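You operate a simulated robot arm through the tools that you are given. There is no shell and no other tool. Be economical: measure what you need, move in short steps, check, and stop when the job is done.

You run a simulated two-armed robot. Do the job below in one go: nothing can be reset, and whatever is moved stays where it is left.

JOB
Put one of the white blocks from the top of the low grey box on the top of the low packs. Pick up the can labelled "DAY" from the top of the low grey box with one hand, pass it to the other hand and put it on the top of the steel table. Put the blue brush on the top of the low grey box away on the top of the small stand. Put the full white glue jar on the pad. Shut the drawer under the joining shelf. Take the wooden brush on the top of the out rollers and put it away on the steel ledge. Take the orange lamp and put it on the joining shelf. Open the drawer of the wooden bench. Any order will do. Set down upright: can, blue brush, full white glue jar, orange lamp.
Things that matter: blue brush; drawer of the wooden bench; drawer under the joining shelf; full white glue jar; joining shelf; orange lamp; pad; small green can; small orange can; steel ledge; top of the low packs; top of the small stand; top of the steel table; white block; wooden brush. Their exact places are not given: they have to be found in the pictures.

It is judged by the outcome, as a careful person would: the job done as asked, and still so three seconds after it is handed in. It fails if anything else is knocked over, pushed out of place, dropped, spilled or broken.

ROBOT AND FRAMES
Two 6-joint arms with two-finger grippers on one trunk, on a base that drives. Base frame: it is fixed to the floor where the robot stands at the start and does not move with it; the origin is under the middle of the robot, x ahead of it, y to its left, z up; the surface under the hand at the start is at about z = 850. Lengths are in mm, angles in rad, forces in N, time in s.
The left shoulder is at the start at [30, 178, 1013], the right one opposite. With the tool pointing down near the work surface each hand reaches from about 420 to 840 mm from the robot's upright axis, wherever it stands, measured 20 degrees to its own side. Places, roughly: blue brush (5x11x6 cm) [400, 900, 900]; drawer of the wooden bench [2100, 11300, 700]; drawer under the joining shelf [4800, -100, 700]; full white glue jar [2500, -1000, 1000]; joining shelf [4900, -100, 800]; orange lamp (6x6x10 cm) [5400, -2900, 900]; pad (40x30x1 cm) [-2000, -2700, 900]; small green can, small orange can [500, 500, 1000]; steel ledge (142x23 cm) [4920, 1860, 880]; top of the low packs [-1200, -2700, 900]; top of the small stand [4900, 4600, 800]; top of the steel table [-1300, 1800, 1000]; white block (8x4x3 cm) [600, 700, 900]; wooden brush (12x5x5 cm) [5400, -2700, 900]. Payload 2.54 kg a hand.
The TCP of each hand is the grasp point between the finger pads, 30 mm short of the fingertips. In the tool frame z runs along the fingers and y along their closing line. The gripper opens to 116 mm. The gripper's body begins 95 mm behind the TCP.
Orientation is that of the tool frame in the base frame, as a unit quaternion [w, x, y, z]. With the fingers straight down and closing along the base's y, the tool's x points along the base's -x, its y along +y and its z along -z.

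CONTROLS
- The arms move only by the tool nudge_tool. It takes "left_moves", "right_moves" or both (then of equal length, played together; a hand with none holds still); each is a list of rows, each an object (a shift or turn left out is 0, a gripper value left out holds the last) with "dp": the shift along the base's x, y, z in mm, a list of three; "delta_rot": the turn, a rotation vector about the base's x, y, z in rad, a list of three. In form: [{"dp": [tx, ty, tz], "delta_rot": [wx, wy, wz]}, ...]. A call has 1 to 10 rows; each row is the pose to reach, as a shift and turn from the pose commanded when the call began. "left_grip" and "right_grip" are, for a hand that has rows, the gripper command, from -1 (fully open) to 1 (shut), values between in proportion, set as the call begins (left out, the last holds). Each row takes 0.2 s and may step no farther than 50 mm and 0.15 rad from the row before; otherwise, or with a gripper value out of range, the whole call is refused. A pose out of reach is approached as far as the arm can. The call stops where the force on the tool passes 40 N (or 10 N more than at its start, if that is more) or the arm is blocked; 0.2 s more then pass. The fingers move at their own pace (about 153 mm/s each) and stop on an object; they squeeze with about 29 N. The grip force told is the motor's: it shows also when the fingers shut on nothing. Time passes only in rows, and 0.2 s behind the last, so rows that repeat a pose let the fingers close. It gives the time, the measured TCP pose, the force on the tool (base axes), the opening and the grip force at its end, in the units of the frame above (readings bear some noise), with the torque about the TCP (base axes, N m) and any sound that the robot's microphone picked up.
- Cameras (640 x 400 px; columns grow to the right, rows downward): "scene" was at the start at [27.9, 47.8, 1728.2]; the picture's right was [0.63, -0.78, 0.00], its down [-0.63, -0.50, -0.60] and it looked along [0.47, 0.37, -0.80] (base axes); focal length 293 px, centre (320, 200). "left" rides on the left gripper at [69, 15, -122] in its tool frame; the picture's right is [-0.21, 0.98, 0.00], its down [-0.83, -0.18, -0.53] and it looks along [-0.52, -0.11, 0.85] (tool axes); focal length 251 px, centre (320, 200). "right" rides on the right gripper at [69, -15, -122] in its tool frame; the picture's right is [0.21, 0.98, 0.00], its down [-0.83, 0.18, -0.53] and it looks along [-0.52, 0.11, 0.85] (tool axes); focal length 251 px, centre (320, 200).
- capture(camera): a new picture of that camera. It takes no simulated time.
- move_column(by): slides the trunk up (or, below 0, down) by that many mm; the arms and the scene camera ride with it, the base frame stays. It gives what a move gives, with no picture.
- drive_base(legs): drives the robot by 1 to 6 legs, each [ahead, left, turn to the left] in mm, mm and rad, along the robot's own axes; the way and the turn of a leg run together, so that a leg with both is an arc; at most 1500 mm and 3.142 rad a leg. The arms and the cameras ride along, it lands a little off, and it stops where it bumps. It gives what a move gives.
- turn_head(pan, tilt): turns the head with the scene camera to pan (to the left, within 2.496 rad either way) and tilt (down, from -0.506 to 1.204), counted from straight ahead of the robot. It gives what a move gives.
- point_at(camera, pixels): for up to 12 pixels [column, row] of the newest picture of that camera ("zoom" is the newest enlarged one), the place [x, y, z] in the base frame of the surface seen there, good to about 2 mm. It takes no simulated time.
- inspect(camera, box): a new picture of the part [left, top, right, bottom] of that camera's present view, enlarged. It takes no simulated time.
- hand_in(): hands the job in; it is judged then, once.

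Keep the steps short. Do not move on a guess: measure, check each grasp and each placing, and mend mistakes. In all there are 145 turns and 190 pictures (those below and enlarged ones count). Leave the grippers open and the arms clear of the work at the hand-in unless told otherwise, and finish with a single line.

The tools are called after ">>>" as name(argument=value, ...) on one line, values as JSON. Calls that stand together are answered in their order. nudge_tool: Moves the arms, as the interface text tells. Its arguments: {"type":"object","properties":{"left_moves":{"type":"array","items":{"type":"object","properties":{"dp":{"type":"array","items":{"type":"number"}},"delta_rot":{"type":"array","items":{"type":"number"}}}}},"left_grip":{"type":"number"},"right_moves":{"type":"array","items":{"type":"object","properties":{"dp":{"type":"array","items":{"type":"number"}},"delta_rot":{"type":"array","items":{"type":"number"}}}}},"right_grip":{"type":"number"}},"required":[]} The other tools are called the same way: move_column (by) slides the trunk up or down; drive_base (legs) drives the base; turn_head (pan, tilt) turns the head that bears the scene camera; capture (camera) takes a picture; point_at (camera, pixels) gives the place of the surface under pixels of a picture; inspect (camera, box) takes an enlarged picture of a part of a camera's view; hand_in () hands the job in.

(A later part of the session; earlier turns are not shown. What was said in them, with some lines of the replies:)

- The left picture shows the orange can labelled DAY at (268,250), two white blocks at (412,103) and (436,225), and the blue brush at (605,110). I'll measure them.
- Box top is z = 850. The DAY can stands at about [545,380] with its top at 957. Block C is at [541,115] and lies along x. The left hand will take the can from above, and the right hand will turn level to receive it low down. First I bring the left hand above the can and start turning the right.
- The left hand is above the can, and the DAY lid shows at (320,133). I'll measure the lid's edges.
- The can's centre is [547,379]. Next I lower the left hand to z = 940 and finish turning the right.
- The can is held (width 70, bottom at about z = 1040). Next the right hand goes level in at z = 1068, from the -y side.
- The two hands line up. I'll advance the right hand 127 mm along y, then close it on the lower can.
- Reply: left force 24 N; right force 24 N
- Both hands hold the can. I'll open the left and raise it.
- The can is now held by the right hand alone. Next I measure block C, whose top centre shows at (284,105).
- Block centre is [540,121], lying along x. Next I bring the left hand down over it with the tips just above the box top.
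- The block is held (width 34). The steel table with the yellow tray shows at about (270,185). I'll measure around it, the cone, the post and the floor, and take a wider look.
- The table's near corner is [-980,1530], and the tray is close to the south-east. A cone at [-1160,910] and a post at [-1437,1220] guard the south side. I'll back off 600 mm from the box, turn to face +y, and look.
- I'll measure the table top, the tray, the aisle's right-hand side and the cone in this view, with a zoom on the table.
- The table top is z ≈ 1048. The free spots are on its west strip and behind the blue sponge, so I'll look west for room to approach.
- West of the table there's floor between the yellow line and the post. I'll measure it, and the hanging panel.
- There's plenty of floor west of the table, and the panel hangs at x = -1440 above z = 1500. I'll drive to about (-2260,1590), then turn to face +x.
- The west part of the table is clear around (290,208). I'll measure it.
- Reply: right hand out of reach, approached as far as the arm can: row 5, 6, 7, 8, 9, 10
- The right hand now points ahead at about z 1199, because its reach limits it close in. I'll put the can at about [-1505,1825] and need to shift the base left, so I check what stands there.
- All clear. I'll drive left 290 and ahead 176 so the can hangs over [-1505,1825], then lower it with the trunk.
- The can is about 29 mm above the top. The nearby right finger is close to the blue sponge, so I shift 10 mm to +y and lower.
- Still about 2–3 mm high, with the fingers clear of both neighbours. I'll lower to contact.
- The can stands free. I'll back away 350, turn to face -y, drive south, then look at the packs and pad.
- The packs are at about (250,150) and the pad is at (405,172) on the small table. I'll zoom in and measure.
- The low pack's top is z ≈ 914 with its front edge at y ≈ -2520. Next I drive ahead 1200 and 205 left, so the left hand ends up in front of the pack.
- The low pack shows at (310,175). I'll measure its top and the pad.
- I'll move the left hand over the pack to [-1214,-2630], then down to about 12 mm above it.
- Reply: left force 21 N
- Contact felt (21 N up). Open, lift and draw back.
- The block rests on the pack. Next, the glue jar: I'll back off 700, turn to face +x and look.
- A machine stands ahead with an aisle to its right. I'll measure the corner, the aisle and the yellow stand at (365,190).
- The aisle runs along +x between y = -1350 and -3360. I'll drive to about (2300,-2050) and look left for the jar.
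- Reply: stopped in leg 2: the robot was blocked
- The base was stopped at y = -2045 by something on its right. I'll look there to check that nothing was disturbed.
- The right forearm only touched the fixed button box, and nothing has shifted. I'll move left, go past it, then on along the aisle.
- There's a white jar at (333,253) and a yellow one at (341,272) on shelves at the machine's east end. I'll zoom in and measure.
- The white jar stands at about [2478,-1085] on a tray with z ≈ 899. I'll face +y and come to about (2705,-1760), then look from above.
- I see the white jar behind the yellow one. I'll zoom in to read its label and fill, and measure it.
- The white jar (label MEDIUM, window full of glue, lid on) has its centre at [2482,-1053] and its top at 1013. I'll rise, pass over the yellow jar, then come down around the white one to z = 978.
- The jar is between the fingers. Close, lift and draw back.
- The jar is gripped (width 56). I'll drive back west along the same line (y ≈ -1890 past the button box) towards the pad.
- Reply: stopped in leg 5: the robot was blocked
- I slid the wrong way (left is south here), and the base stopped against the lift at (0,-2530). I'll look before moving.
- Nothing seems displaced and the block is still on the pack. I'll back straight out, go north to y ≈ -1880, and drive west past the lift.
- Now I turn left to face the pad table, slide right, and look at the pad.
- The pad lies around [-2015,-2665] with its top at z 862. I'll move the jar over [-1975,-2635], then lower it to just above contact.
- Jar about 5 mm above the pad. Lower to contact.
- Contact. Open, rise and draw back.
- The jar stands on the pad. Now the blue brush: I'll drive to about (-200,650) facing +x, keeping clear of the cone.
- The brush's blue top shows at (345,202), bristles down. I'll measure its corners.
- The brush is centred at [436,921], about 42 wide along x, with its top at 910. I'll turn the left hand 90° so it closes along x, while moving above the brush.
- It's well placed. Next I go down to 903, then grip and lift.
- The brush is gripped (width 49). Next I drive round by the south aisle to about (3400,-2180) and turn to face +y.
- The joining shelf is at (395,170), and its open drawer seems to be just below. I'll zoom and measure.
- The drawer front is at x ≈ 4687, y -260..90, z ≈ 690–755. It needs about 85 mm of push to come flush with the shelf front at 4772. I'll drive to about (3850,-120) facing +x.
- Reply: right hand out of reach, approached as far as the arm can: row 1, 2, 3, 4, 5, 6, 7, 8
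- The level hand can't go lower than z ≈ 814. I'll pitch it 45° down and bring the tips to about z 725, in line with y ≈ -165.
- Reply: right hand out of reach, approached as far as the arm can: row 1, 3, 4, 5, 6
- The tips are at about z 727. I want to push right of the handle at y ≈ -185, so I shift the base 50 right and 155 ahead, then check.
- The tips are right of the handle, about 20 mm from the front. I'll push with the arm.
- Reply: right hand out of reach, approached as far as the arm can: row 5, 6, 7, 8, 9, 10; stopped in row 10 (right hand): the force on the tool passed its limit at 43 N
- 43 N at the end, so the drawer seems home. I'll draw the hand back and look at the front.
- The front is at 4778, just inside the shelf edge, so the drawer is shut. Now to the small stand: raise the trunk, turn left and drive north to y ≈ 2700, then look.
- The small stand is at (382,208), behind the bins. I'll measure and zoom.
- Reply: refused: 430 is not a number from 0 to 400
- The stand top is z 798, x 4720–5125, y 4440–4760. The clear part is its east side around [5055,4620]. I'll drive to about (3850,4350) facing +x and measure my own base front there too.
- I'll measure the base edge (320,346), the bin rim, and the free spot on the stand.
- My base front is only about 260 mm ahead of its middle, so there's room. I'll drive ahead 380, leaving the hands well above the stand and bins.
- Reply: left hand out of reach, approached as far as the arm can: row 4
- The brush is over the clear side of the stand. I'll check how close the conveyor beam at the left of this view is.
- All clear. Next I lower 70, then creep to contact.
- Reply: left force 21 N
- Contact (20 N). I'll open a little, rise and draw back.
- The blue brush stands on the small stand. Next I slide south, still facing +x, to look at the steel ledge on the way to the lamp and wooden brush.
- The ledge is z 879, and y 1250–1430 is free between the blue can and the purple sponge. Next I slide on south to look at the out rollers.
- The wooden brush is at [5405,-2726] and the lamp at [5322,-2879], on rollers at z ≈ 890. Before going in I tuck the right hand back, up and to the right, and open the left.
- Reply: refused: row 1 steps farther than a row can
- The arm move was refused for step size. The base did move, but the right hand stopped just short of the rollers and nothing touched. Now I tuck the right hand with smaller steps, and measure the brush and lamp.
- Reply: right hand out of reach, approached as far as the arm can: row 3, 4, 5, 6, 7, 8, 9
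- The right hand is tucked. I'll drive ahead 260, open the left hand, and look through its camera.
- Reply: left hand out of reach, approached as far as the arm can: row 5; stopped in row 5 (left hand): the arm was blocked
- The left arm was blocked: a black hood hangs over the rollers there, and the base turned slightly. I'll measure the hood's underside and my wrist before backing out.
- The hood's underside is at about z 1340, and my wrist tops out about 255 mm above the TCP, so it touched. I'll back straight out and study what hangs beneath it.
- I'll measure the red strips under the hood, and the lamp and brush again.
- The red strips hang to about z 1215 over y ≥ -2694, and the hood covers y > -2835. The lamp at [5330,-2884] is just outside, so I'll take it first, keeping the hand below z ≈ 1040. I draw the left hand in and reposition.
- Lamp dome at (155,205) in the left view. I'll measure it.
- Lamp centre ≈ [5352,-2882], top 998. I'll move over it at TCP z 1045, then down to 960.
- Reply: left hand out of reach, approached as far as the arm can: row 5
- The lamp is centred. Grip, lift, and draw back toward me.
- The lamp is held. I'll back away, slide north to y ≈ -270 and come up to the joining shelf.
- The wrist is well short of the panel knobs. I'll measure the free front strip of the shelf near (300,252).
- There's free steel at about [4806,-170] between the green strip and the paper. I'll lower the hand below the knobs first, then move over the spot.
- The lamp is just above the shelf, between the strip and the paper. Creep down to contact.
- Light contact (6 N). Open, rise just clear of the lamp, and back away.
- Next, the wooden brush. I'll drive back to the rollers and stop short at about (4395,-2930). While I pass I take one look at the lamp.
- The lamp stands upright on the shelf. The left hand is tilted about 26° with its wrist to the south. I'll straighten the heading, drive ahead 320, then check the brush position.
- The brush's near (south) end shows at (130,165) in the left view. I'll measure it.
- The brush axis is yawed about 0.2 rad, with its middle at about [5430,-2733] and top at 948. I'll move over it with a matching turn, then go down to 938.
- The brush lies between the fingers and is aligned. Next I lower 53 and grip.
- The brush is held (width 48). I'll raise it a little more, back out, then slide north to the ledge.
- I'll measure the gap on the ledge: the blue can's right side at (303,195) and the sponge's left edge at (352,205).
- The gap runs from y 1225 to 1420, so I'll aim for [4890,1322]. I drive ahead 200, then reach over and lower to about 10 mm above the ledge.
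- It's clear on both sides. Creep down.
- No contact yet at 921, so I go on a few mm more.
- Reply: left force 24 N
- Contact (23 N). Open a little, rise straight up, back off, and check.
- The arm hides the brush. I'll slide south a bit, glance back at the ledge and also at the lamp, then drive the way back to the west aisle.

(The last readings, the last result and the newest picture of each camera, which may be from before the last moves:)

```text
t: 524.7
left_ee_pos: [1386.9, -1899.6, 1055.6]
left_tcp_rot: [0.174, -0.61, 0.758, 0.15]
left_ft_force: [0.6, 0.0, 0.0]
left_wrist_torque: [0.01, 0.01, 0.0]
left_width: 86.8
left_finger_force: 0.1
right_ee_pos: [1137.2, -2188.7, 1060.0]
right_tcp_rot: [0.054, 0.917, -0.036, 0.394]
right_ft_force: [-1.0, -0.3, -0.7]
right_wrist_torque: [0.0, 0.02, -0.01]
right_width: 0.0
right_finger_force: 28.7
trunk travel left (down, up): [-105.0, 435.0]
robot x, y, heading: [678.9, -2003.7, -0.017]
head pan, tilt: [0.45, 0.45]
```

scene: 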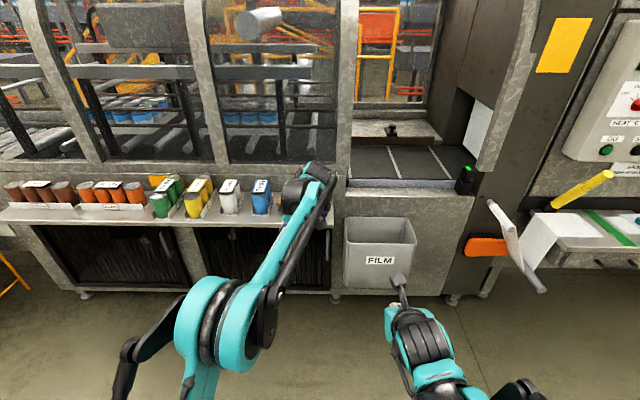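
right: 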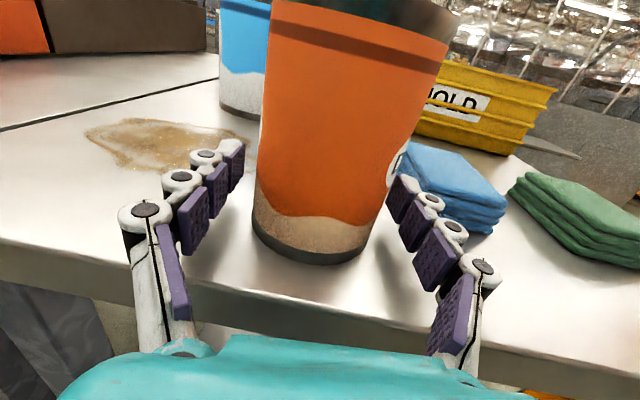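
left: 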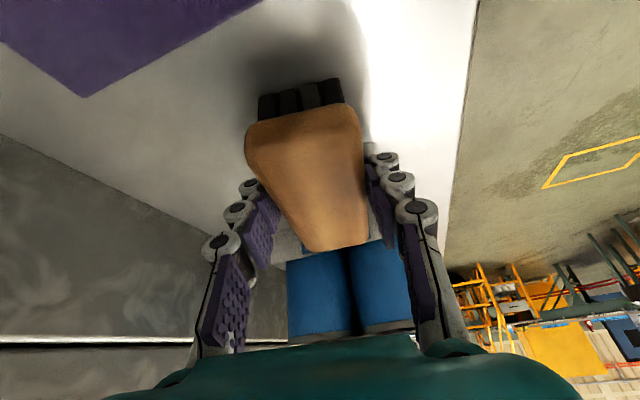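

The wooden brush is on the ledge. I'll continue round: past the button box, turn north, and go up the west aisle to y ≈ 0, then look.

>>> drive_base(legs=[[0, 150, 0.017], [-950, 0, 0], [0, 500, 0], [0, 0, 1.571], [1350, 0, 0]])

>>> turn_head(pan=0.0, tilt=0.3)

>>> capture(camera="scene")

```text
t: 543.4
left_ee_pos: [-329.4, 712.1, 1053.8]
left_tcp_rot: [-0.019, 0.967, -0.112, -0.229]
left_ft_force: [-0.2, 0.3, 0.1]
left_wrist_torque: [-0.04, -0.01, 0.0]
left_width: 86.8
left_finger_force: 0.2
right_ee_pos: [-43.6, 459.3, 1059.4]
right_tcp_rot: [-0.237, 0.679, 0.618, 0.319]
right_ft_force: [0.2, 0.3, -0.3]
right_wrist_torque: [0.02, -0.03, 0.01]
right_width: 0.1
right_finger_force: 28.6
trunk travel left (down, up): [-105.0, 435.0]
robot x, y, heading: [-231.4, 4.5, 1.537]
head pan, tilt: [0.45, 0.45]
```

```text
t: 544.3
left_ee_pos: [-328.5, 711.9, 1055.3]
left_tcp_rot: [-0.019, 0.967, -0.112, -0.228]
left_ft_force: [0.2, 1.2, 0.1]
left_wrist_torque: [0.0, 0.02, -0.03]
left_width: 86.9
left_finger_force: 0.1
right_ee_pos: [-43.2, 457.7, 1059.4]
right_tcp_rot: [-0.237, 0.678, 0.618, 0.319]
right_ft_force: [0.6, -0.7, -0.2]
right_wrist_torque: [-0.02, -0.01, 0.02]
right_width: 0.1
right_finger_force: 28.8
trunk travel left (down, up): [-105.0, 435.0]
robot x, y, heading: [-235.4, 4.2, 1.532]
head pan, tilt: [0.0, 0.3]
```

```text
90 pictures are left
```

scene: 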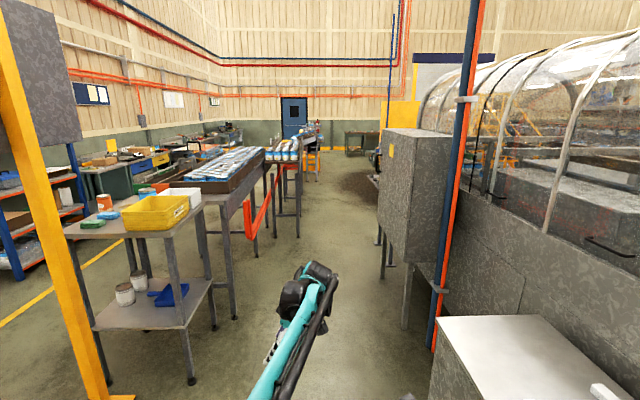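

The DAY can still stands on the table at (104,203). I'll measure the aisle's narrow points and the bench at (368,140).

>>> point_at(camera="scene", pixels=[[255, 240], [268, 205], [300, 200], [300, 235], [405, 320], [390, 262], [378, 240], [366, 137], [355, 152], [385, 150], [320, 170], [376, 180]])

>>> inspect(camera="scene", box=[240, 80, 420, 280])

```text
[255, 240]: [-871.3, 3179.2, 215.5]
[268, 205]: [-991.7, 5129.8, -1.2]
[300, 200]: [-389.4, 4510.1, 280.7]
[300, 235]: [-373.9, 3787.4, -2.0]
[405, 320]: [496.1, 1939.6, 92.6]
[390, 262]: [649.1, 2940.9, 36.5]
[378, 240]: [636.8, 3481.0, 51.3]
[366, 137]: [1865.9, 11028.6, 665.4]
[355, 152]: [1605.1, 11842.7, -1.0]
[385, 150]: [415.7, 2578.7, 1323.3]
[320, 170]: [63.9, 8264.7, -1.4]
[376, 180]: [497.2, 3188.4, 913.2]
```

```text
2.00 times, centred on (330, 180) of scene
```

zoom: 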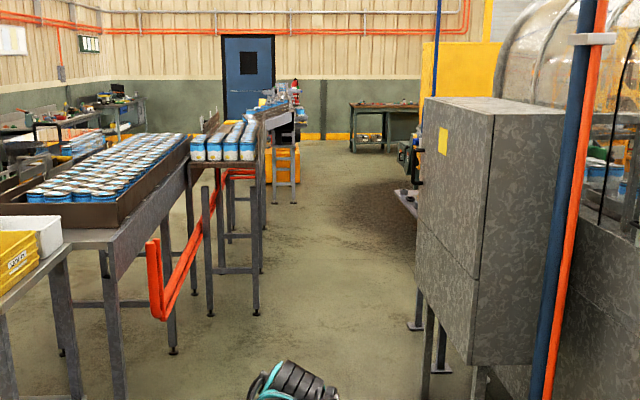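

For y 1900–3500 the aisle is open between -871 and 416. Further on, a line ends at x ≈ -370. I'll drive to y ≈ 2900 and look again.

>>> drive_base(legs=[[0, 0, 0.037], [1450, 0, 0], [1400, 0, 0]])

>>> capture(camera="scene")

```text
t: 558.6
left_ee_pos: [-357.0, 3580.4, 1055.6]
left_tcp_rot: [-0.015, 0.968, -0.099, -0.229]
left_ft_force: [0.2, 0.0, -0.7]
left_wrist_torque: [-0.02, 0.01, -0.02]
left_width: 87.0
left_finger_force: 0.0
right_ee_pos: [-65.1, 3336.0, 1059.7]
right_tcp_rot: [-0.241, 0.67, 0.628, 0.316]
right_ft_force: [0.2, -0.2, 0.1]
right_wrist_torque: [-0.02, 0.0, 0.01]
right_width: 0.0
right_finger_force: 29.2
trunk travel left (down, up): [-105.0, 435.0]
robot x, y, heading: [-245.5, 2874.6, 1.568]
head pan, tilt: [0.0, 0.3]
```

```text
88 pictures are left
```

scene: 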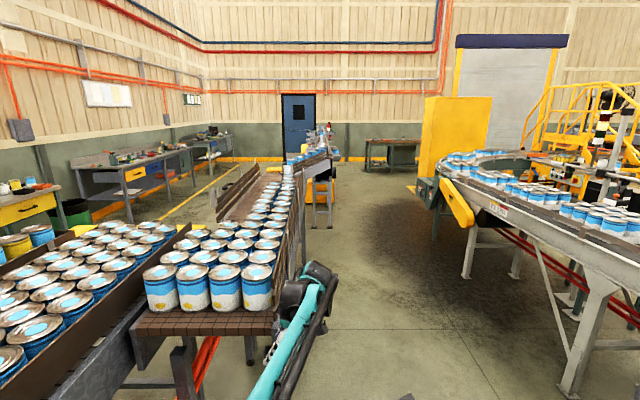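

The canned line ends right beside my left hand, so I must move right before going on. I'll measure the lane.

>>> point_at(camera="scene", pixels=[[270, 285], [300, 235], [330, 225], [330, 165], [440, 180], [465, 275], [570, 390], [540, 300], [590, 250], [395, 165], [392, 145], [370, 168]])

>>> inspect(camera="scene", box=[300, 110, 460, 210])

```text
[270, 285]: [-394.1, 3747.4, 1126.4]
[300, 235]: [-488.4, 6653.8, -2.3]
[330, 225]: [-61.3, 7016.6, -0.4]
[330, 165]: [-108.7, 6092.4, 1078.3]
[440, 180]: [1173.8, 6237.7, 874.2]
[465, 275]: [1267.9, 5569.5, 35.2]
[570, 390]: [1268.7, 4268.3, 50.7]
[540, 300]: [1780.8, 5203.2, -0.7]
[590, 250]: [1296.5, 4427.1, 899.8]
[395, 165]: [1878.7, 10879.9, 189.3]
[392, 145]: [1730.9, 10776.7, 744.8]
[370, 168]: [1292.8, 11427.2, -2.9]
```

```text
4.00 times, centred on (380, 160) of scene
```

zoom: 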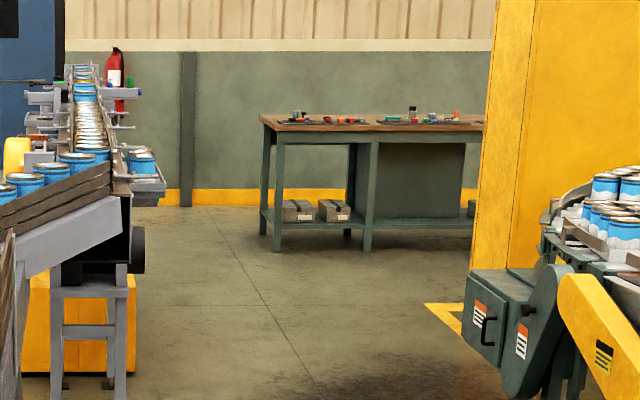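

The lane beyond is free between x ≈ -100 and 1170. I'll shift right, pass the canned line, then go north along x ≈ 500 to y ≈ 9000.

>>> drive_base(legs=[[0, -190, 0], [1200, 0, 0], [600, -520, 0], [1400, 0, 0], [1400, 0, 0], [1400, -100, 0]])

>>> turn_head(pan=-0.5, tilt=0.3)

>>> capture(camera="scene")

```text
t: 589.4
left_ee_pos: [554.9, 9563.3, 1053.6]
left_tcp_rot: [-0.017, 0.968, -0.104, -0.229]
left_ft_force: [-0.7, 0.0, -0.4]
left_wrist_torque: [-0.01, 0.04, 0.0]
left_width: 87.1
left_finger_force: 0.0
right_ee_pos: [844.8, 9316.8, 1058.4]
right_tcp_rot: [-0.241, 0.672, 0.624, 0.316]
right_ft_force: [0.1, 0.2, 0.0]
right_wrist_torque: [-0.02, 0.04, 0.01]
right_width: 0.1
right_finger_force: 28.5
trunk travel left (down, up): [-105.0, 435.0]
robot x, y, heading: [661.6, 8855.4, 1.553]
head pan, tilt: [0.0, 0.3]
```

```text
t: 590.3
left_ee_pos: [554.7, 9565.5, 1054.6]
left_tcp_rot: [-0.016, 0.968, -0.103, -0.229]
left_ft_force: [0.7, -0.5, 1.2]
left_wrist_torque: [0.03, -0.01, 0.03]
left_width: 87.1
left_finger_force: 0.0
right_ee_pos: [844.8, 9315.8, 1058.4]
right_tcp_rot: [-0.241, 0.673, 0.624, 0.317]
right_ft_force: [-0.1, -1.1, -0.1]
right_wrist_torque: [0.0, -0.01, 0.01]
right_width: 0.1
right_finger_force: 28.3
trunk travel left (down, up): [-105.0, 435.0]
robot x, y, heading: [660.7, 8860.7, 1.555]
head pan, tilt: [-0.499, 0.3]
```

```text
86 pictures are left
```

scene: 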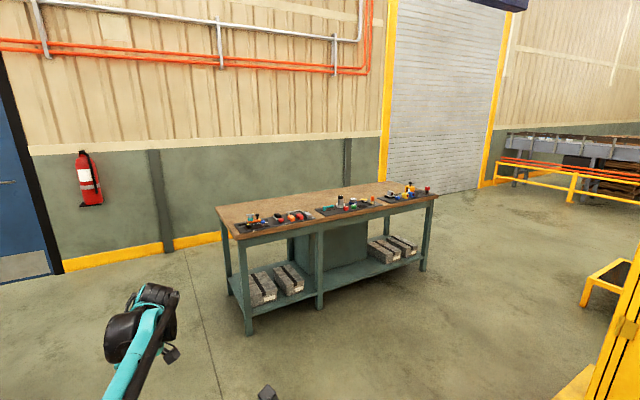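

From the south the pedestal shows a plain back, so its drawer may face the wall. I'll measure the bench and the gap behind it.

>>> point_at(camera="scene", pixels=[[218, 208], [238, 235], [435, 195], [370, 182], [330, 240], [360, 230], [160, 250], [350, 160], [250, 330], [318, 305], [420, 268], [228, 290]])

>>> inspect(camera="scene", box=[200, 170, 450, 340])

```text
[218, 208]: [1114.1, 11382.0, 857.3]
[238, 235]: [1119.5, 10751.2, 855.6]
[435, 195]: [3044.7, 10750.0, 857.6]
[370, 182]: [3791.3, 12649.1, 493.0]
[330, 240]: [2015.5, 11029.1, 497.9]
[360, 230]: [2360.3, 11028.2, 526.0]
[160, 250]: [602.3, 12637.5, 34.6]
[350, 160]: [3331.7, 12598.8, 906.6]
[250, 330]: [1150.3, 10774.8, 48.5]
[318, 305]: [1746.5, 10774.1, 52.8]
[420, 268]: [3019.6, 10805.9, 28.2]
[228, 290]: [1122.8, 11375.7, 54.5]
```

```text
2.35 times, centred on (325, 255) of scene
```

zoom: 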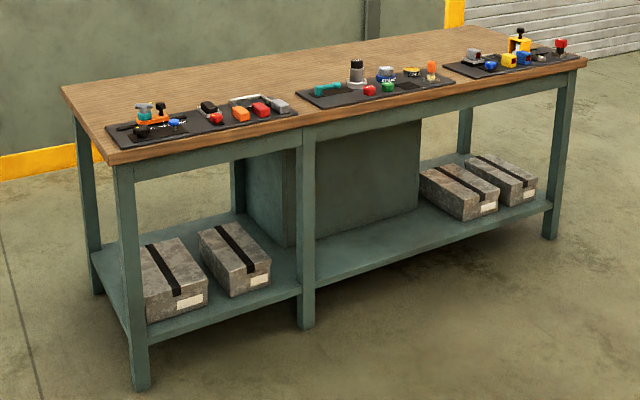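

The bench is x 1114–3045, y 10750–11390, with 1250 mm free behind it. I'll go round the west end, turn to face -y, and look at its north side.

>>> drive_base(legs=[[1400, 200, 0.016], [1250, 150, 0], [0, 0, -3.14], [-600, 0, 0], [0, 400, 0]])

>>> turn_head(pan=0.9, tilt=0.5)

>>> capture(camera="scene")

```text
t: 615.8
left_ee_pos: [852.1, 11385.6, 1054.8]
left_tcp_rot: [0.228, 0.106, 0.968, -0.017]
left_ft_force: [0.5, 0.2, 0.2]
left_wrist_torque: [0.0, 0.02, -0.01]
left_width: 87.0
left_finger_force: 0.0
right_ee_pos: [563.2, 11634.1, 1060.0]
right_tcp_rot: [-0.318, -0.622, 0.674, -0.24]
right_ft_force: [-0.1, 0.1, 0.1]
right_wrist_torque: [-0.02, 0.01, -0.03]
right_width: 0.0
right_finger_force: 28.3
trunk travel left (down, up): [-105.0, 435.0]
robot x, y, heading: [745.5, 12092.1, -1.594]
head pan, tilt: [-0.499, 0.3]
```

```text
t: 617.3
left_ee_pos: [851.7, 11385.2, 1054.3]
left_tcp_rot: [0.229, 0.105, 0.968, -0.017]
left_ft_force: [0.2, 1.1, -0.3]
left_wrist_torque: [-0.01, -0.04, 0.0]
left_width: 86.9
left_finger_force: 0.0
right_ee_pos: [562.9, 11634.9, 1060.0]
right_tcp_rot: [-0.319, -0.621, 0.675, -0.239]
right_ft_force: [-0.4, -0.2, 1.1]
right_wrist_torque: [0.02, 0.05, 0.01]
right_width: 0.0
right_finger_force: 28.5
trunk travel left (down, up): [-105.0, 435.0]
robot x, y, heading: [745.3, 12092.9, -1.591]
head pan, tilt: [0.901, 0.499]
```

```text
84 pictures are left
```

scene: 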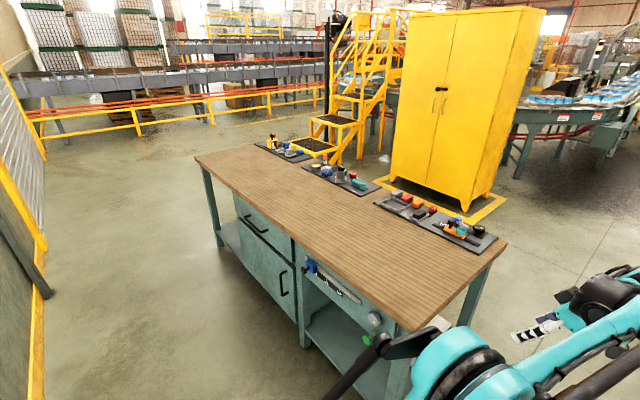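

The north side shows a drawer with a handle at (258,228) and a cupboard door below. I'll zoom and measure.

>>> inspect(camera="scene", box=[200, 170, 400, 330])

>>> point_at(camera="zoom", pixels=[[160, 165], [220, 200], [190, 190], [115, 130], [290, 240], [115, 160], [295, 275], [350, 295], [450, 360], [270, 330], [210, 160], [505, 400]])

```text
2.50 times, centred on (300, 250) of scene
```

zoom: 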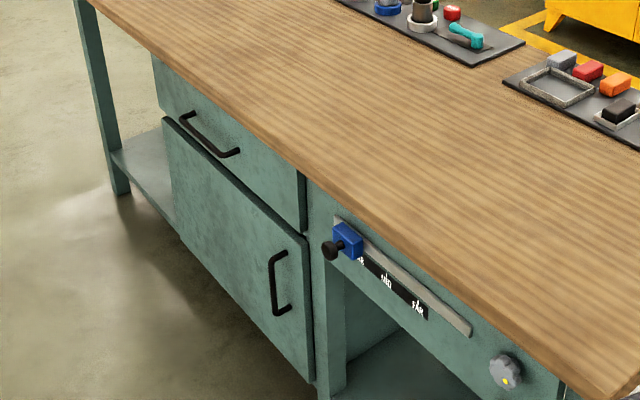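

```text
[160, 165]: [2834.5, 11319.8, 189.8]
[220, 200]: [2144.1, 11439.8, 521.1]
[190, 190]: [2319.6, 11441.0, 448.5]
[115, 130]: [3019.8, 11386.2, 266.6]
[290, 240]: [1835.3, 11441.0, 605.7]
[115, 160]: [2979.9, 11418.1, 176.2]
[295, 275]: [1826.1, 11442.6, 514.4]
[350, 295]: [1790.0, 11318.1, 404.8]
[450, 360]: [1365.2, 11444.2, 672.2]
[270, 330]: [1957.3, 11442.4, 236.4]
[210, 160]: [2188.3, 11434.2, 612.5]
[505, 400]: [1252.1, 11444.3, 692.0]
```

The drawer front is at y ≈ 11440 under the top, with a bar handle. I'll slide east in front of it and look straight at the handle.

>>> drive_base(legs=[[0, 0, 0.02], [0, 1330, 0]])

>>> turn_head(pan=0.0, tilt=0.95)

>>> capture(camera="scene")

```text
t: 624.3
left_ee_pos: [2196.1, 11392.6, 1055.3]
left_tcp_rot: [0.229, 0.093, 0.969, -0.013]
left_ft_force: [0.2, -0.1, 0.6]
left_wrist_torque: [0.01, -0.02, 0.0]
left_width: 87.2
left_finger_force: 0.1
right_ee_pos: [1901.0, 11633.5, 1060.4]
right_tcp_rot: [-0.314, -0.632, 0.666, -0.243]
right_ft_force: [-0.2, -0.3, 0.3]
right_wrist_torque: [0.03, 0.01, -0.01]
right_width: 0.0
right_finger_force: 28.4
trunk travel left (down, up): [-105.0, 435.0]
robot x, y, heading: [2072.0, 12092.0, -1.565]
head pan, tilt: [0.901, 0.499]
```

```text
t: 625.5
left_ee_pos: [2196.3, 11393.1, 1054.7]
left_tcp_rot: [0.23, 0.093, 0.969, -0.014]
left_ft_force: [-0.1, -0.1, 0.5]
left_wrist_torque: [0.01, 0.0, -0.02]
left_width: 86.9
left_finger_force: 0.1
right_ee_pos: [1900.4, 11632.4, 1059.7]
right_tcp_rot: [-0.314, -0.631, 0.666, -0.244]
right_ft_force: [-0.3, -0.1, 0.3]
right_wrist_torque: [-0.01, 0.07, -0.01]
right_width: 0.0
right_finger_force: 28.3
trunk travel left (down, up): [-105.0, 435.0]
robot x, y, heading: [2074.7, 12095.0, -1.562]
head pan, tilt: [0.0, 0.949]
```

```text
82 pictures are left
```

scene: 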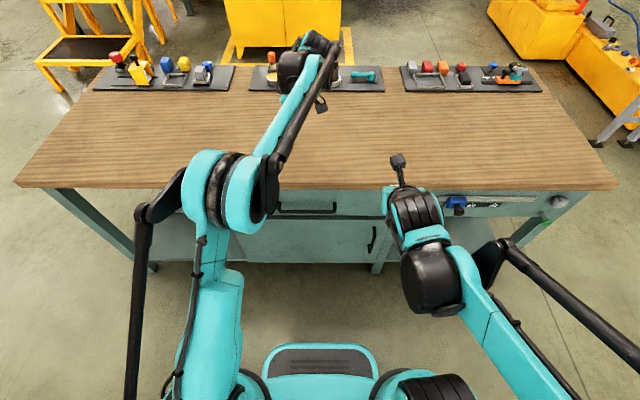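

The handle shows at (307,208), just under the top's edge. I'll zoom and measure it.

>>> inspect(camera="scene", box=[260, 170, 400, 260])

>>> point_at(camera="zoom", pixels=[[200, 180], [90, 175], [330, 180], [200, 160], [200, 195], [90, 160], [330, 165], [200, 85], [400, 85], [200, 110], [380, 160], [200, 250]])

```text
4.44 times, centred on (330, 215) of scene
```

zoom: 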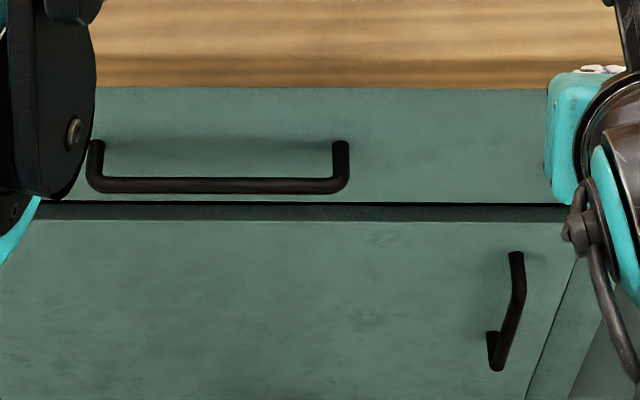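

```text
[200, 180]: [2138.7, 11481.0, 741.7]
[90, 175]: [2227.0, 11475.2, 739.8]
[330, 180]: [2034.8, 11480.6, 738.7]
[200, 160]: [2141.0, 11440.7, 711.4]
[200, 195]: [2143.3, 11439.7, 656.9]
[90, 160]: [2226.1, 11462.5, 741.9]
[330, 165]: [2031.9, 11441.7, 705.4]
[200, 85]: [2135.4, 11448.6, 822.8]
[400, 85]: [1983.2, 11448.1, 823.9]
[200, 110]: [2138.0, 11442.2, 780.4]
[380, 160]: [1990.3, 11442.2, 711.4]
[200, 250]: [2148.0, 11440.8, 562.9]
```

The bar handle is at y 11478, z 738, x 2030–2230. The gap behind it is about 31 mm and the top's edge is at y 11449. I'll use the left hand pitched 40° toward the bench, closing in the vertical plane and opened to about 32 mm. First I turn it clear of the bench and back the base a little.

>>> drive_base(legs=[[-45, 0, -0.008]])

>>> nudge_tool(left_moves=[{"dp": [-10, 16, 0], "delta_rot": [-0.109, 0.085, 0.003]}, {"dp": [-20, 32, 0], "delta_rot": [-0.219, 0.169, 0.006]}, {"dp": [-30, 50, 0], "delta_rot": [-0.328, 0.254, 0.009]}, {"dp": [-40, 70, 0], "delta_rot": [-0.437, 0.339, 0.012]}, {"dp": [-55, 90, -10], "delta_rot": [-0.547, 0.423, 0.015]}, {"dp": [-66, 110, -30], "delta_rot": [-0.656, 0.508, 0.018]}], left_grip=0.45)

>>> capture(camera="scene")

```text
t: 626.4
left_ee_pos: [2190.7, 11437.1, 1057.6]
left_tcp_rot: [0.229, 0.096, 0.968, -0.016]
left_ft_force: [-0.7, 0.3, 0.2]
left_wrist_torque: [-0.06, 0.06, -0.03]
left_width: 87.1
left_finger_force: 0.1
right_ee_pos: [1895.4, 11682.4, 1059.9]
right_tcp_rot: [-0.316, -0.627, 0.669, -0.242]
right_ft_force: [-0.7, 1.1, 0.8]
right_wrist_torque: [-0.06, 0.0, 0.05]
right_width: 0.4
right_finger_force: 28.8
trunk travel left (down, up): [-105.0, 435.0]
robot x, y, heading: [2075.9, 12139.8, -1.573]
head pan, tilt: [0.0, 0.949]
```

```text
t: 627.8
left_ee_pos: [2125.4, 11546.9, 1025.3]
left_tcp_rot: [-0.001, 0.002, 0.939, -0.345]
left_ft_force: [0.0, -1.2, -0.3]
left_wrist_torque: [0.01, 0.0, 0.0]
left_width: 31.8
left_finger_force: 0.1
right_ee_pos: [1897.6, 11680.8, 1060.0]
right_tcp_rot: [-0.315, -0.629, 0.668, -0.242]
right_ft_force: [-0.1, -0.6, -0.5]
right_wrist_torque: [-0.01, -0.03, 0.02]
right_width: 0.0
right_finger_force: 28.3
trunk travel left (down, up): [-105.0, 435.0]
robot x, y, heading: [2077.1, 12142.2, -1.575]
head pan, tilt: [0.0, 0.949]
```

```text
80 pictures are left
```

scene: 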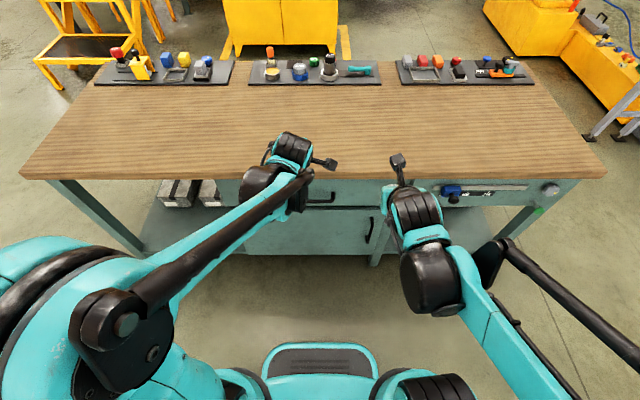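

The orientation is as planned. Next I lower to the pre-grasp point in front of and above the handle (z 812).

>>> nudge_tool(left_moves=[{"dp": [0, 0, -45]}, {"dp": [0, 0, -90]}, {"dp": [0, -2, -135]}, {"dp": [0, -4, -180]}, {"dp": [0, -5, -213]}])

>>> capture(camera="left")

>>> inspect(camera="scene", box=[240, 140, 420, 260])

```text
t: 629.0
left_ee_pos: [2123.7, 11540.4, 812.5]
left_tcp_rot: [0.0, 0.003, 0.939, -0.343]
left_ft_force: [-0.1, -0.1, 0.4]
left_wrist_torque: [-0.02, 0.04, 0.0]
left_width: 31.8
left_finger_force: 0.1
right_ee_pos: [1897.0, 11678.9, 1060.1]
right_tcp_rot: [-0.316, -0.628, 0.669, -0.243]
right_ft_force: [-0.5, 0.2, -0.8]
right_wrist_torque: [0.0, -0.03, 0.0]
right_width: 0.1
right_finger_force: 28.4
trunk travel left (down, up): [-105.0, 435.0]
robot x, y, heading: [2073.3, 12139.8, -1.576]
head pan, tilt: [0.0, 0.949]
```

```text
79 pictures are left
```

left: 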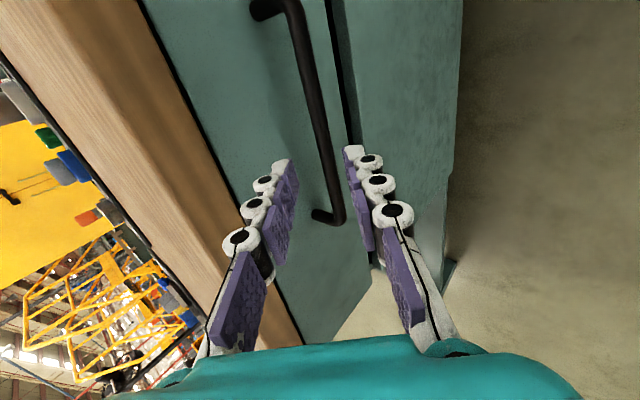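

```text
3.33 times, centred on (330, 200) of scene
```

zoom: 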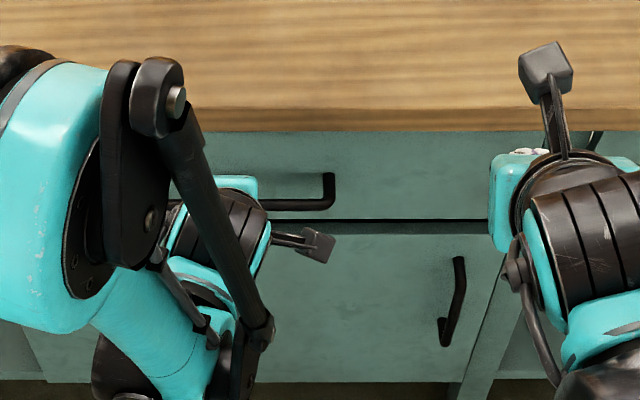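

The bar crosses (318,134), right on the tool's axis. I'll slide in along the axis, about 82 mm.

>>> nudge_tool(left_moves=[{"dp": [0, -18, -22]}, {"dp": [0, -35, -42]}, {"dp": [0, -46, -56]}, {"dp": [0, -52, -63]}])

>>> capture(camera="left")

```text
t: 630.0
left_ee_pos: [2124.2, 11488.9, 749.0]
left_tcp_rot: [0.002, 0.004, 0.939, -0.343]
left_ft_force: [-0.4, -0.2, -0.2]
left_wrist_torque: [0.01, -0.01, -0.02]
left_width: 31.9
left_finger_force: 0.1
right_ee_pos: [1896.3, 11679.4, 1059.5]
right_tcp_rot: [-0.315, -0.628, 0.669, -0.242]
right_ft_force: [0.0, 0.3, -0.2]
right_wrist_torque: [0.01, 0.0, 0.02]
right_width: 0.0
right_finger_force: 28.4
trunk travel left (down, up): [-105.0, 435.0]
robot x, y, heading: [2072.1, 12139.1, -1.57]
head pan, tilt: [0.0, 0.949]
```

```text
77 pictures are left
```

left: 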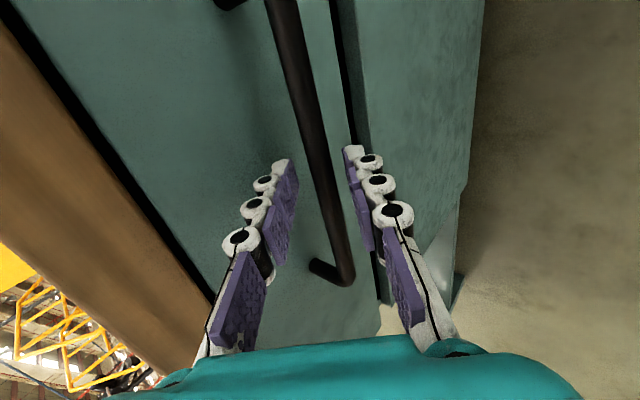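

The bar is between the fingertips. Close on it.

>>> nudge_tool(left_moves=[{"dp": [0, 0, 0]}, {"dp": [0, 0, 0]}, {"dp": [0, 0, 0]}], left_grip=1)

>>> nudge_tool(left_moves=[{"dp": [0, 15, 0]}, {"dp": [0, 30, 0]}, {"dp": [0, 45, 0]}, {"dp": [0, 60, 0]}, {"dp": [0, 75, 0]}, {"dp": [0, 90, 0]}, {"dp": [0, 105, 0]}, {"dp": [0, 120, 0]}])

>>> inspect(camera="scene", box=[240, 140, 420, 260])

```text
t: 630.8
left_ee_pos: [2124.4, 11488.9, 747.5]
left_tcp_rot: [0.001, 0.003, 0.939, -0.343]
left_ft_force: [-0.3, 16.8, -18.9]
left_wrist_torque: [0.46, -0.03, 0.14]
left_width: 12.8
left_finger_force: 39.3
right_ee_pos: [1897.2, 11679.6, 1059.1]
right_tcp_rot: [-0.315, -0.629, 0.668, -0.243]
right_ft_force: [0.5, 0.2, -0.7]
right_wrist_torque: [0.01, -0.02, 0.04]
right_width: 0.1
right_finger_force: 29.0
trunk travel left (down, up): [-105.0, 435.0]
robot x, y, heading: [2074.2, 12140.3, -1.574]
head pan, tilt: [0.0, 0.949]
```

```text
t: 631.3
left_ee_pos: [2124.6, 11504.9, 748.1]
left_tcp_rot: [0.002, 0.002, 0.941, -0.339]
left_ft_force: [0.2, 1.7, -19.2]
left_wrist_torque: [0.21, 0.23, -0.25]
left_width: 12.9
left_finger_force: 39.8
left hand out of reach, approached as far as the arm can: row 2
right_ee_pos: [1897.1, 11678.4, 1059.6]
right_tcp_rot: [-0.315, -0.629, 0.668, -0.243]
right_ft_force: [-0.7, 1.0, -0.2]
right_wrist_torque: [0.02, 0.0, 0.0]
right_width: 0.0
right_finger_force: 28.7
trunk travel left (down, up): [-105.0, 435.0]
robot x, y, heading: [2069.6, 12142.1, -1.574]
head pan, tilt: [0.0, 0.949]
stopped in row 2 (left hand): the force on the tool passed its limit at 42 N (the readings are from after the stop); the commanded pose is now the measured one
```

```text
3.33 times, centred on (330, 200) of scene
```

zoom: 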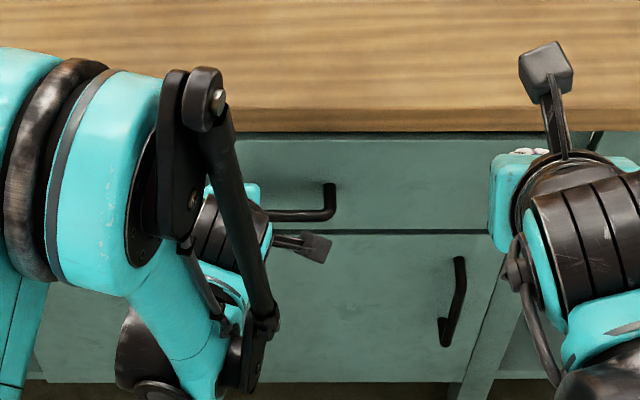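

The bar is gripped and the drawer has come out 16 mm. The handle is pressing down on the hand, so I'll ease down 3 mm and pull by backing the base.

>>> nudge_tool(left_moves=[{"dp": [0, 0, -2]}, {"dp": [0, 0, -4]}])

>>> drive_base(legs=[[-80, 0, 0]])

>>> inspect(camera="scene", box=[240, 140, 420, 260])

```text
t: 631.9
left_ee_pos: [2123.8, 11503.8, 749.0]
left_tcp_rot: [0.003, 0.001, 0.94, -0.341]
left_ft_force: [3.4, 2.5, 0.5]
left_wrist_torque: [0.02, 0.07, -0.09]
left_width: 13.0
left_finger_force: 39.8
right_ee_pos: [1897.9, 11678.9, 1059.5]
right_tcp_rot: [-0.315, -0.629, 0.668, -0.243]
right_ft_force: [-0.3, -0.6, -0.5]
right_wrist_torque: [-0.02, 0.03, 0.0]
right_width: 0.1
right_finger_force: 28.7
trunk travel left (down, up): [-105.0, 435.0]
robot x, y, heading: [2070.6, 12145.5, -1.569]
head pan, tilt: [0.0, 0.949]
```

```text
t: 633.0
left_ee_pos: [2125.6, 11583.2, 748.8]
left_tcp_rot: [0.002, 0.003, 0.94, -0.341]
left_ft_force: [6.3, -1.1, 8.3]
left_wrist_torque: [-0.16, -0.31, 0.24]
left_width: 12.9
left_finger_force: 39.7
right_ee_pos: [1896.9, 11760.7, 1058.8]
right_tcp_rot: [-0.315, -0.629, 0.667, -0.244]
right_ft_force: [0.6, 0.7, -0.6]
right_wrist_torque: [-0.05, 0.02, 0.02]
right_width: 0.1
right_finger_force: 28.3
trunk travel left (down, up): [-105.0, 435.0]
robot x, y, heading: [2074.8, 12220.8, -1.57]
head pan, tilt: [0.0, 0.949]
```

```text
3.33 times, centred on (330, 200) of scene
```

zoom: 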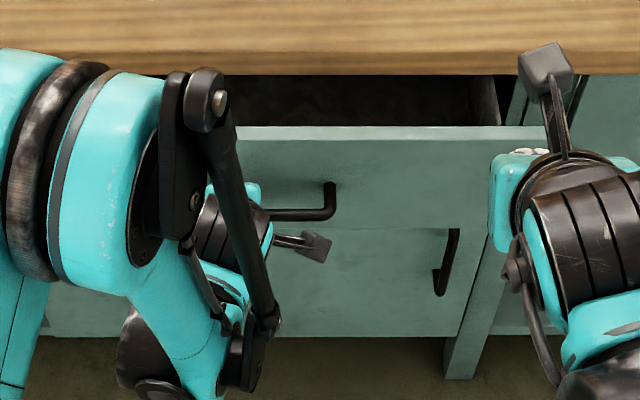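

The drawer is coming out (about 95 mm). Pull on 90 mm more with the base.

>>> drive_base(legs=[[-95, 0, 0]])

>>> nudge_tool(left_moves=[{"dp": [0, 12, 0]}, {"dp": [0, 24, 0]}, {"dp": [0, 36, 0]}, {"dp": [0, 48, 0]}, {"dp": [0, 60, 0]}])

>>> capture(camera="scene")

```text
t: 633.7
left_ee_pos: [2123.7, 11589.8, 750.0]
left_tcp_rot: [0.001, 0.001, 0.939, -0.344]
left_ft_force: [-0.8, 3.7, -9.1]
left_wrist_torque: [0.14, -0.03, -0.07]
left_width: 13.0
left_finger_force: 39.6
right_ee_pos: [1896.6, 11768.6, 1060.0]
right_tcp_rot: [-0.316, -0.628, 0.669, -0.242]
right_ft_force: [0.1, 0.1, 0.3]
right_wrist_torque: [0.01, -0.03, 0.03]
right_width: 0.1
right_finger_force: 29.3
trunk travel left (down, up): [-105.0, 435.0]
robot x, y, heading: [2074.0, 12234.1, -1.574]
head pan, tilt: [0.0, 0.949]
stopped in leg 1: the force on the tool passed its limit at 41 N (the readings are from after the stop); the commanded pose is now the measured one
```

```text
t: 634.3
left_ee_pos: [2123.6, 11600.5, 752.8]
left_tcp_rot: [0.003, 0.0, 0.941, -0.338]
left_ft_force: [0.8, 4.1, -28.2]
left_wrist_torque: [0.5, 0.01, 0.02]
left_width: 13.4
left_finger_force: 39.6
left hand out of reach, approached as far as the arm can: row 1, 2
right_ee_pos: [1896.8, 11767.6, 1058.7]
right_tcp_rot: [-0.316, -0.628, 0.669, -0.242]
right_ft_force: [0.0, -0.9, 0.4]
right_wrist_torque: [-0.03, -0.01, -0.01]
right_width: 0.0
right_finger_force: 28.2
trunk travel left (down, up): [-105.0, 435.0]
robot x, y, heading: [2074.4, 12230.1, -1.574]
head pan, tilt: [0.0, 0.949]
stopped in row 2 (left hand): the force on the tool passed its limit at 62 N (the readings are from after the stop); the commanded pose is now the measured one
```

```text
74 pictures are left
```

scene: 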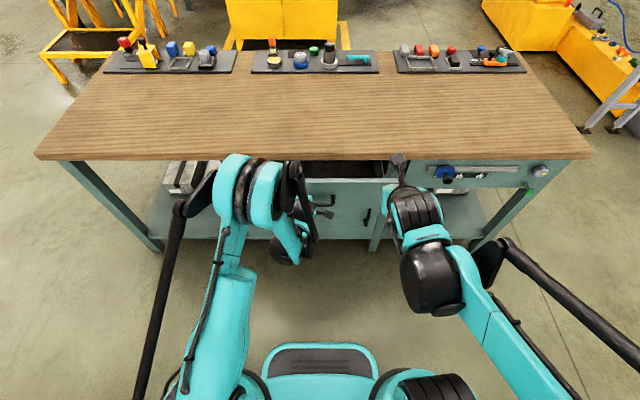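

It's about 112 mm out. The arm drifts up at its inner limit, so I relieve it downward and pull with short base legs.

>>> nudge_tool(left_moves=[{"dp": [0, 0, -3]}, {"dp": [0, 0, -5]}])

>>> drive_base(legs=[[-40, 0, 0]])

>>> drive_base(legs=[[-40, 0, 0]])

```text
t: 634.9
left_ee_pos: [2122.8, 11596.2, 753.8]
left_tcp_rot: [0.004, 0.002, 0.94, -0.341]
left_ft_force: [5.8, 2.1, -2.8]
left_wrist_torque: [0.08, 0.01, -0.05]
left_width: 13.0
left_finger_force: 39.5
right_ee_pos: [1897.7, 11768.9, 1059.6]
right_tcp_rot: [-0.315, -0.629, 0.668, -0.243]
right_ft_force: [-0.2, 0.3, -0.4]
right_wrist_torque: [0.03, -0.02, 0.03]
right_width: 0.0
right_finger_force: 28.7
trunk travel left (down, up): [-105.0, 435.0]
robot x, y, heading: [2074.0, 12234.3, -1.575]
head pan, tilt: [0.0, 0.949]
```

```text
t: 635.8
left_ee_pos: [2123.3, 11637.8, 753.4]
left_tcp_rot: [0.004, 0.002, 0.94, -0.341]
left_ft_force: [9.3, -1.1, 7.9]
left_wrist_torque: [-0.23, -0.49, 0.31]
left_width: 13.1
left_finger_force: 40.0
right_ee_pos: [1897.7, 11809.1, 1061.2]
right_tcp_rot: [-0.316, -0.628, 0.669, -0.242]
right_ft_force: [0.7, 0.6, 0.8]
right_wrist_torque: [0.0, -0.01, 0.0]
right_width: 0.0
right_finger_force: 28.4
trunk travel left (down, up): [-105.0, 435.0]
robot x, y, heading: [2075.9, 12271.9, -1.574]
head pan, tilt: [0.0, 0.949]
```

```text
t: 636.6
left_ee_pos: [2123.9, 11677.6, 753.6]
left_tcp_rot: [0.004, 0.002, 0.94, -0.341]
left_ft_force: [2.5, 0.5, 5.9]
left_wrist_torque: [-0.16, -0.16, 0.1]
left_width: 13.4
left_finger_force: 40.0
right_ee_pos: [1896.5, 11848.6, 1060.3]
right_tcp_rot: [-0.316, -0.629, 0.668, -0.243]
right_ft_force: [0.3, -0.2, 0.0]
right_wrist_torque: [-0.03, 0.04, 0.02]
right_width: 0.0
right_finger_force: 28.8
trunk travel left (down, up): [-105.0, 435.0]
robot x, y, heading: [2073.0, 12310.0, -1.577]
head pan, tilt: [0.0, 0.949]
```

About 189 mm out. One more short pull, then look.

>>> drive_base(legs=[[-40, 0, 0]])

>>> capture(camera="scene")

>>> inspect(camera="scene", box=[240, 120, 420, 240])

```text
t: 637.5
left_ee_pos: [2123.1, 11717.6, 754.0]
left_tcp_rot: [0.004, 0.002, 0.94, -0.341]
left_ft_force: [3.1, -1.3, 6.6]
left_wrist_torque: [-0.13, -0.15, 0.09]
left_width: 13.4
left_finger_force: 39.8
right_ee_pos: [1896.1, 11889.1, 1060.4]
right_tcp_rot: [-0.316, -0.628, 0.668, -0.243]
right_ft_force: [0.6, 0.3, -0.8]
right_wrist_torque: [-0.04, 0.05, 0.01]
right_width: 0.1
right_finger_force: 28.4
trunk travel left (down, up): [-105.0, 435.0]
robot x, y, heading: [2076.3, 12349.1, -1.576]
head pan, tilt: [0.0, 0.949]
```

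```text
73 pictures are left
```

scene: 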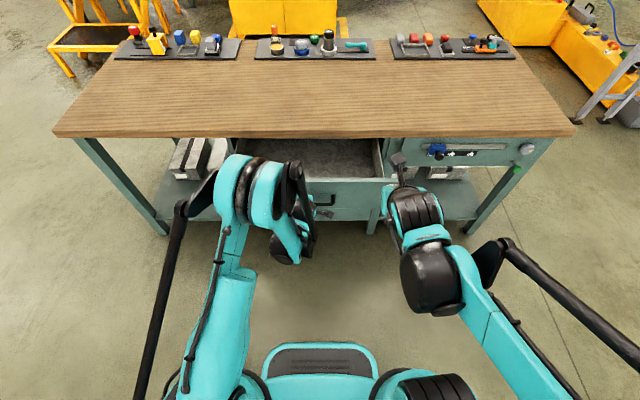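

```text
3.33 times, centred on (330, 180) of scene
```

zoom: 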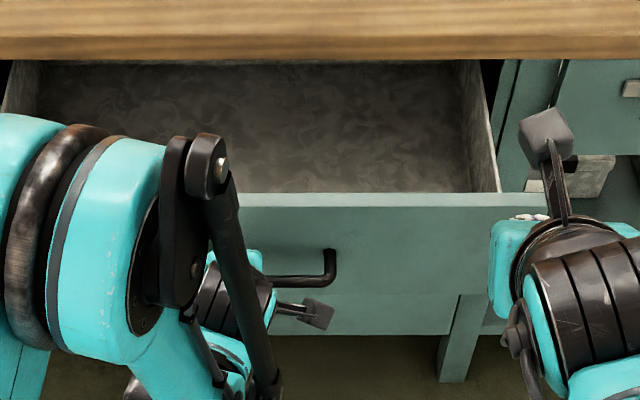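

The drawer is about 230 mm open, with its inside plainly visible. I'll release the bar by opening to about 34 mm, sliding sideways along it for reach, then backing out along the tool's axis.

>>> nudge_tool(left_moves=[{"dp": [0, 0, 0]}, {"dp": [0, 0, 0]}, {"dp": [-25, 0, 0]}, {"dp": [-50, 0, 0]}, {"dp": [-55, 8, 10]}, {"dp": [-55, 17, 20]}, {"dp": [-55, 30, 36]}, {"dp": [-55, 42, 55]}], left_grip=0.4)

>>> capture(camera="left")

```text
t: 639.3
left_ee_pos: [2068.1, 11760.2, 809.0]
left_tcp_rot: [0.005, 0.001, 0.94, -0.341]
left_ft_force: [-0.3, -0.1, -0.3]
left_wrist_torque: [0.02, -0.01, 0.01]
left_width: 35.0
left_finger_force: 0.1
right_ee_pos: [1897.3, 11888.7, 1059.2]
right_tcp_rot: [-0.316, -0.628, 0.669, -0.242]
right_ft_force: [-0.1, -0.5, -0.4]
right_wrist_torque: [-0.02, 0.03, -0.03]
right_width: 0.1
right_finger_force: 28.5
trunk travel left (down, up): [-105.0, 435.0]
robot x, y, heading: [2074.6, 12351.3, -1.571]
head pan, tilt: [0.0, 0.949]
```

```text
71 pictures are left
```

left: 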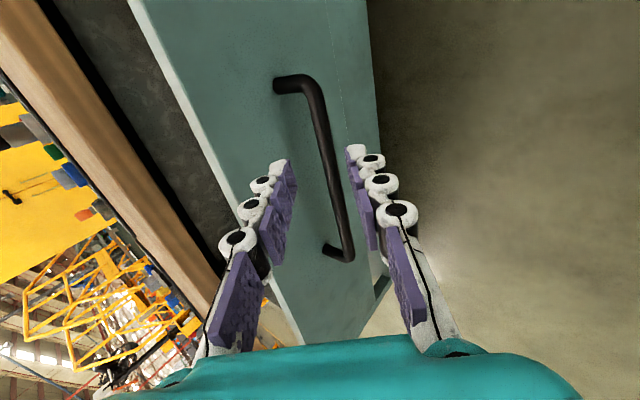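

The bar is free. Raise the trunk, open both grippers, move off to the west, and check the drawer a last time.

>>> move_column(by=200)

>>> nudge_tool(left_moves=[{"dp": [0, 0, 0]}, {"dp": [0, 0, 0]}, {"dp": [0, 0, 0]}], right_moves=[{"dp": [0, 0, 0]}, {"dp": [0, 0, 0]}, {"dp": [0, 0, 0]}], left_grip=-1, right_grip=-1)

>>> drive_base(legs=[[0, -1000, 0]])

>>> turn_head(pan=0.9, tilt=0.6)

>>> capture(camera="scene")

```text
t: 641.5
left_ee_pos: [2069.2, 11759.2, 1008.7]
left_tcp_rot: [0.004, 0.002, 0.94, -0.34]
left_ft_force: [-0.6, -0.1, -0.2]
left_wrist_torque: [0.0, 0.03, 0.0]
left_width: 34.9
left_finger_force: 0.1
right_ee_pos: [1897.0, 11889.0, 1259.6]
right_tcp_rot: [-0.316, -0.628, 0.668, -0.243]
right_ft_force: [0.3, 0.5, -0.1]
right_wrist_torque: [0.02, -0.02, 0.02]
right_width: 0.0
right_finger_force: 28.3
trunk travel left (down, up): [-305.0, 235.0]
robot x, y, heading: [2074.6, 12349.3, -1.573]
head pan, tilt: [0.0, 0.949]
```

```text
t: 642.3
left_ee_pos: [2069.5, 11758.7, 1008.8]
left_tcp_rot: [0.004, 0.002, 0.94, -0.341]
left_ft_force: [0.8, 0.8, -0.1]
left_wrist_torque: [-0.04, 0.03, 0.01]
left_width: 115.8
left_finger_force: 0.0
right_ee_pos: [1896.2, 11888.4, 1260.9]
right_tcp_rot: [-0.316, -0.628, 0.669, -0.242]
right_ft_force: [-0.6, -0.7, 0.2]
right_wrist_torque: [0.0, 0.03, -0.03]
right_width: 115.7
right_finger_force: 0.1
trunk travel left (down, up): [-305.0, 235.0]
robot x, y, heading: [2073.9, 12349.7, -1.572]
head pan, tilt: [0.0, 0.949]
```

```text
t: 647.5
left_ee_pos: [1069.1, 11760.5, 1007.9]
left_tcp_rot: [0.004, 0.0, 0.94, -0.34]
left_ft_force: [-0.4, 0.0, -0.3]
left_wrist_torque: [0.02, -0.01, -0.01]
left_width: 115.6
left_finger_force: 0.1
right_ee_pos: [898.5, 11889.2, 1259.7]
right_tcp_rot: [-0.315, -0.629, 0.668, -0.243]
right_ft_force: [0.3, -0.6, -0.8]
right_wrist_torque: [0.02, -0.04, 0.0]
right_width: 115.8
right_finger_force: 0.1
trunk travel left (down, up): [-305.0, 235.0]
robot x, y, heading: [1072.5, 12350.4, -1.572]
head pan, tilt: [0.0, 0.949]
```

```text
t: 648.7
left_ee_pos: [1069.6, 11759.7, 1009.4]
left_tcp_rot: [0.005, 0.0, 0.94, -0.34]
left_ft_force: [0.2, 0.2, 0.0]
left_wrist_torque: [-0.02, 0.02, -0.02]
left_width: 116.2
left_finger_force: 0.0
right_ee_pos: [899.0, 11889.9, 1260.6]
right_tcp_rot: [-0.317, -0.628, 0.668, -0.243]
right_ft_force: [-0.6, 0.2, -0.3]
right_wrist_torque: [0.01, -0.01, -0.02]
right_width: 116.1
right_finger_force: 0.1
trunk travel left (down, up): [-305.0, 235.0]
robot x, y, heading: [1075.9, 12355.9, -1.57]
head pan, tilt: [0.901, 0.6]
```

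```text
70 pictures are left
```

scene: 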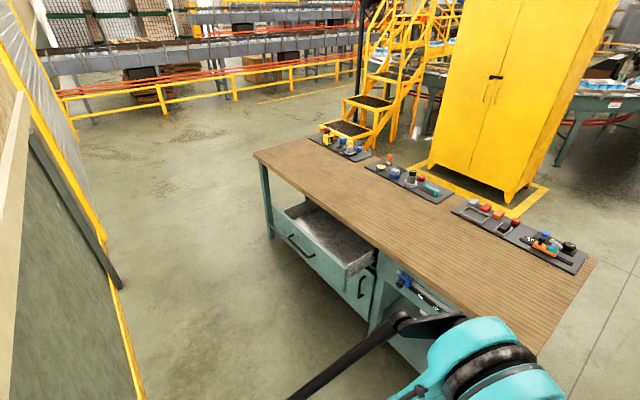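

The drawer stands open and every task has been checked. The grippers are open and the arms clear, so I hand in.

>>> hand_in()

```text
The job is handed in.
```

All eight tasks are done and the job is handed in, with three bumps on the way: an arm against the button box by the lift, the base against the lift, and an arm against the hood over the rollers; nothing looked moved afterwards.
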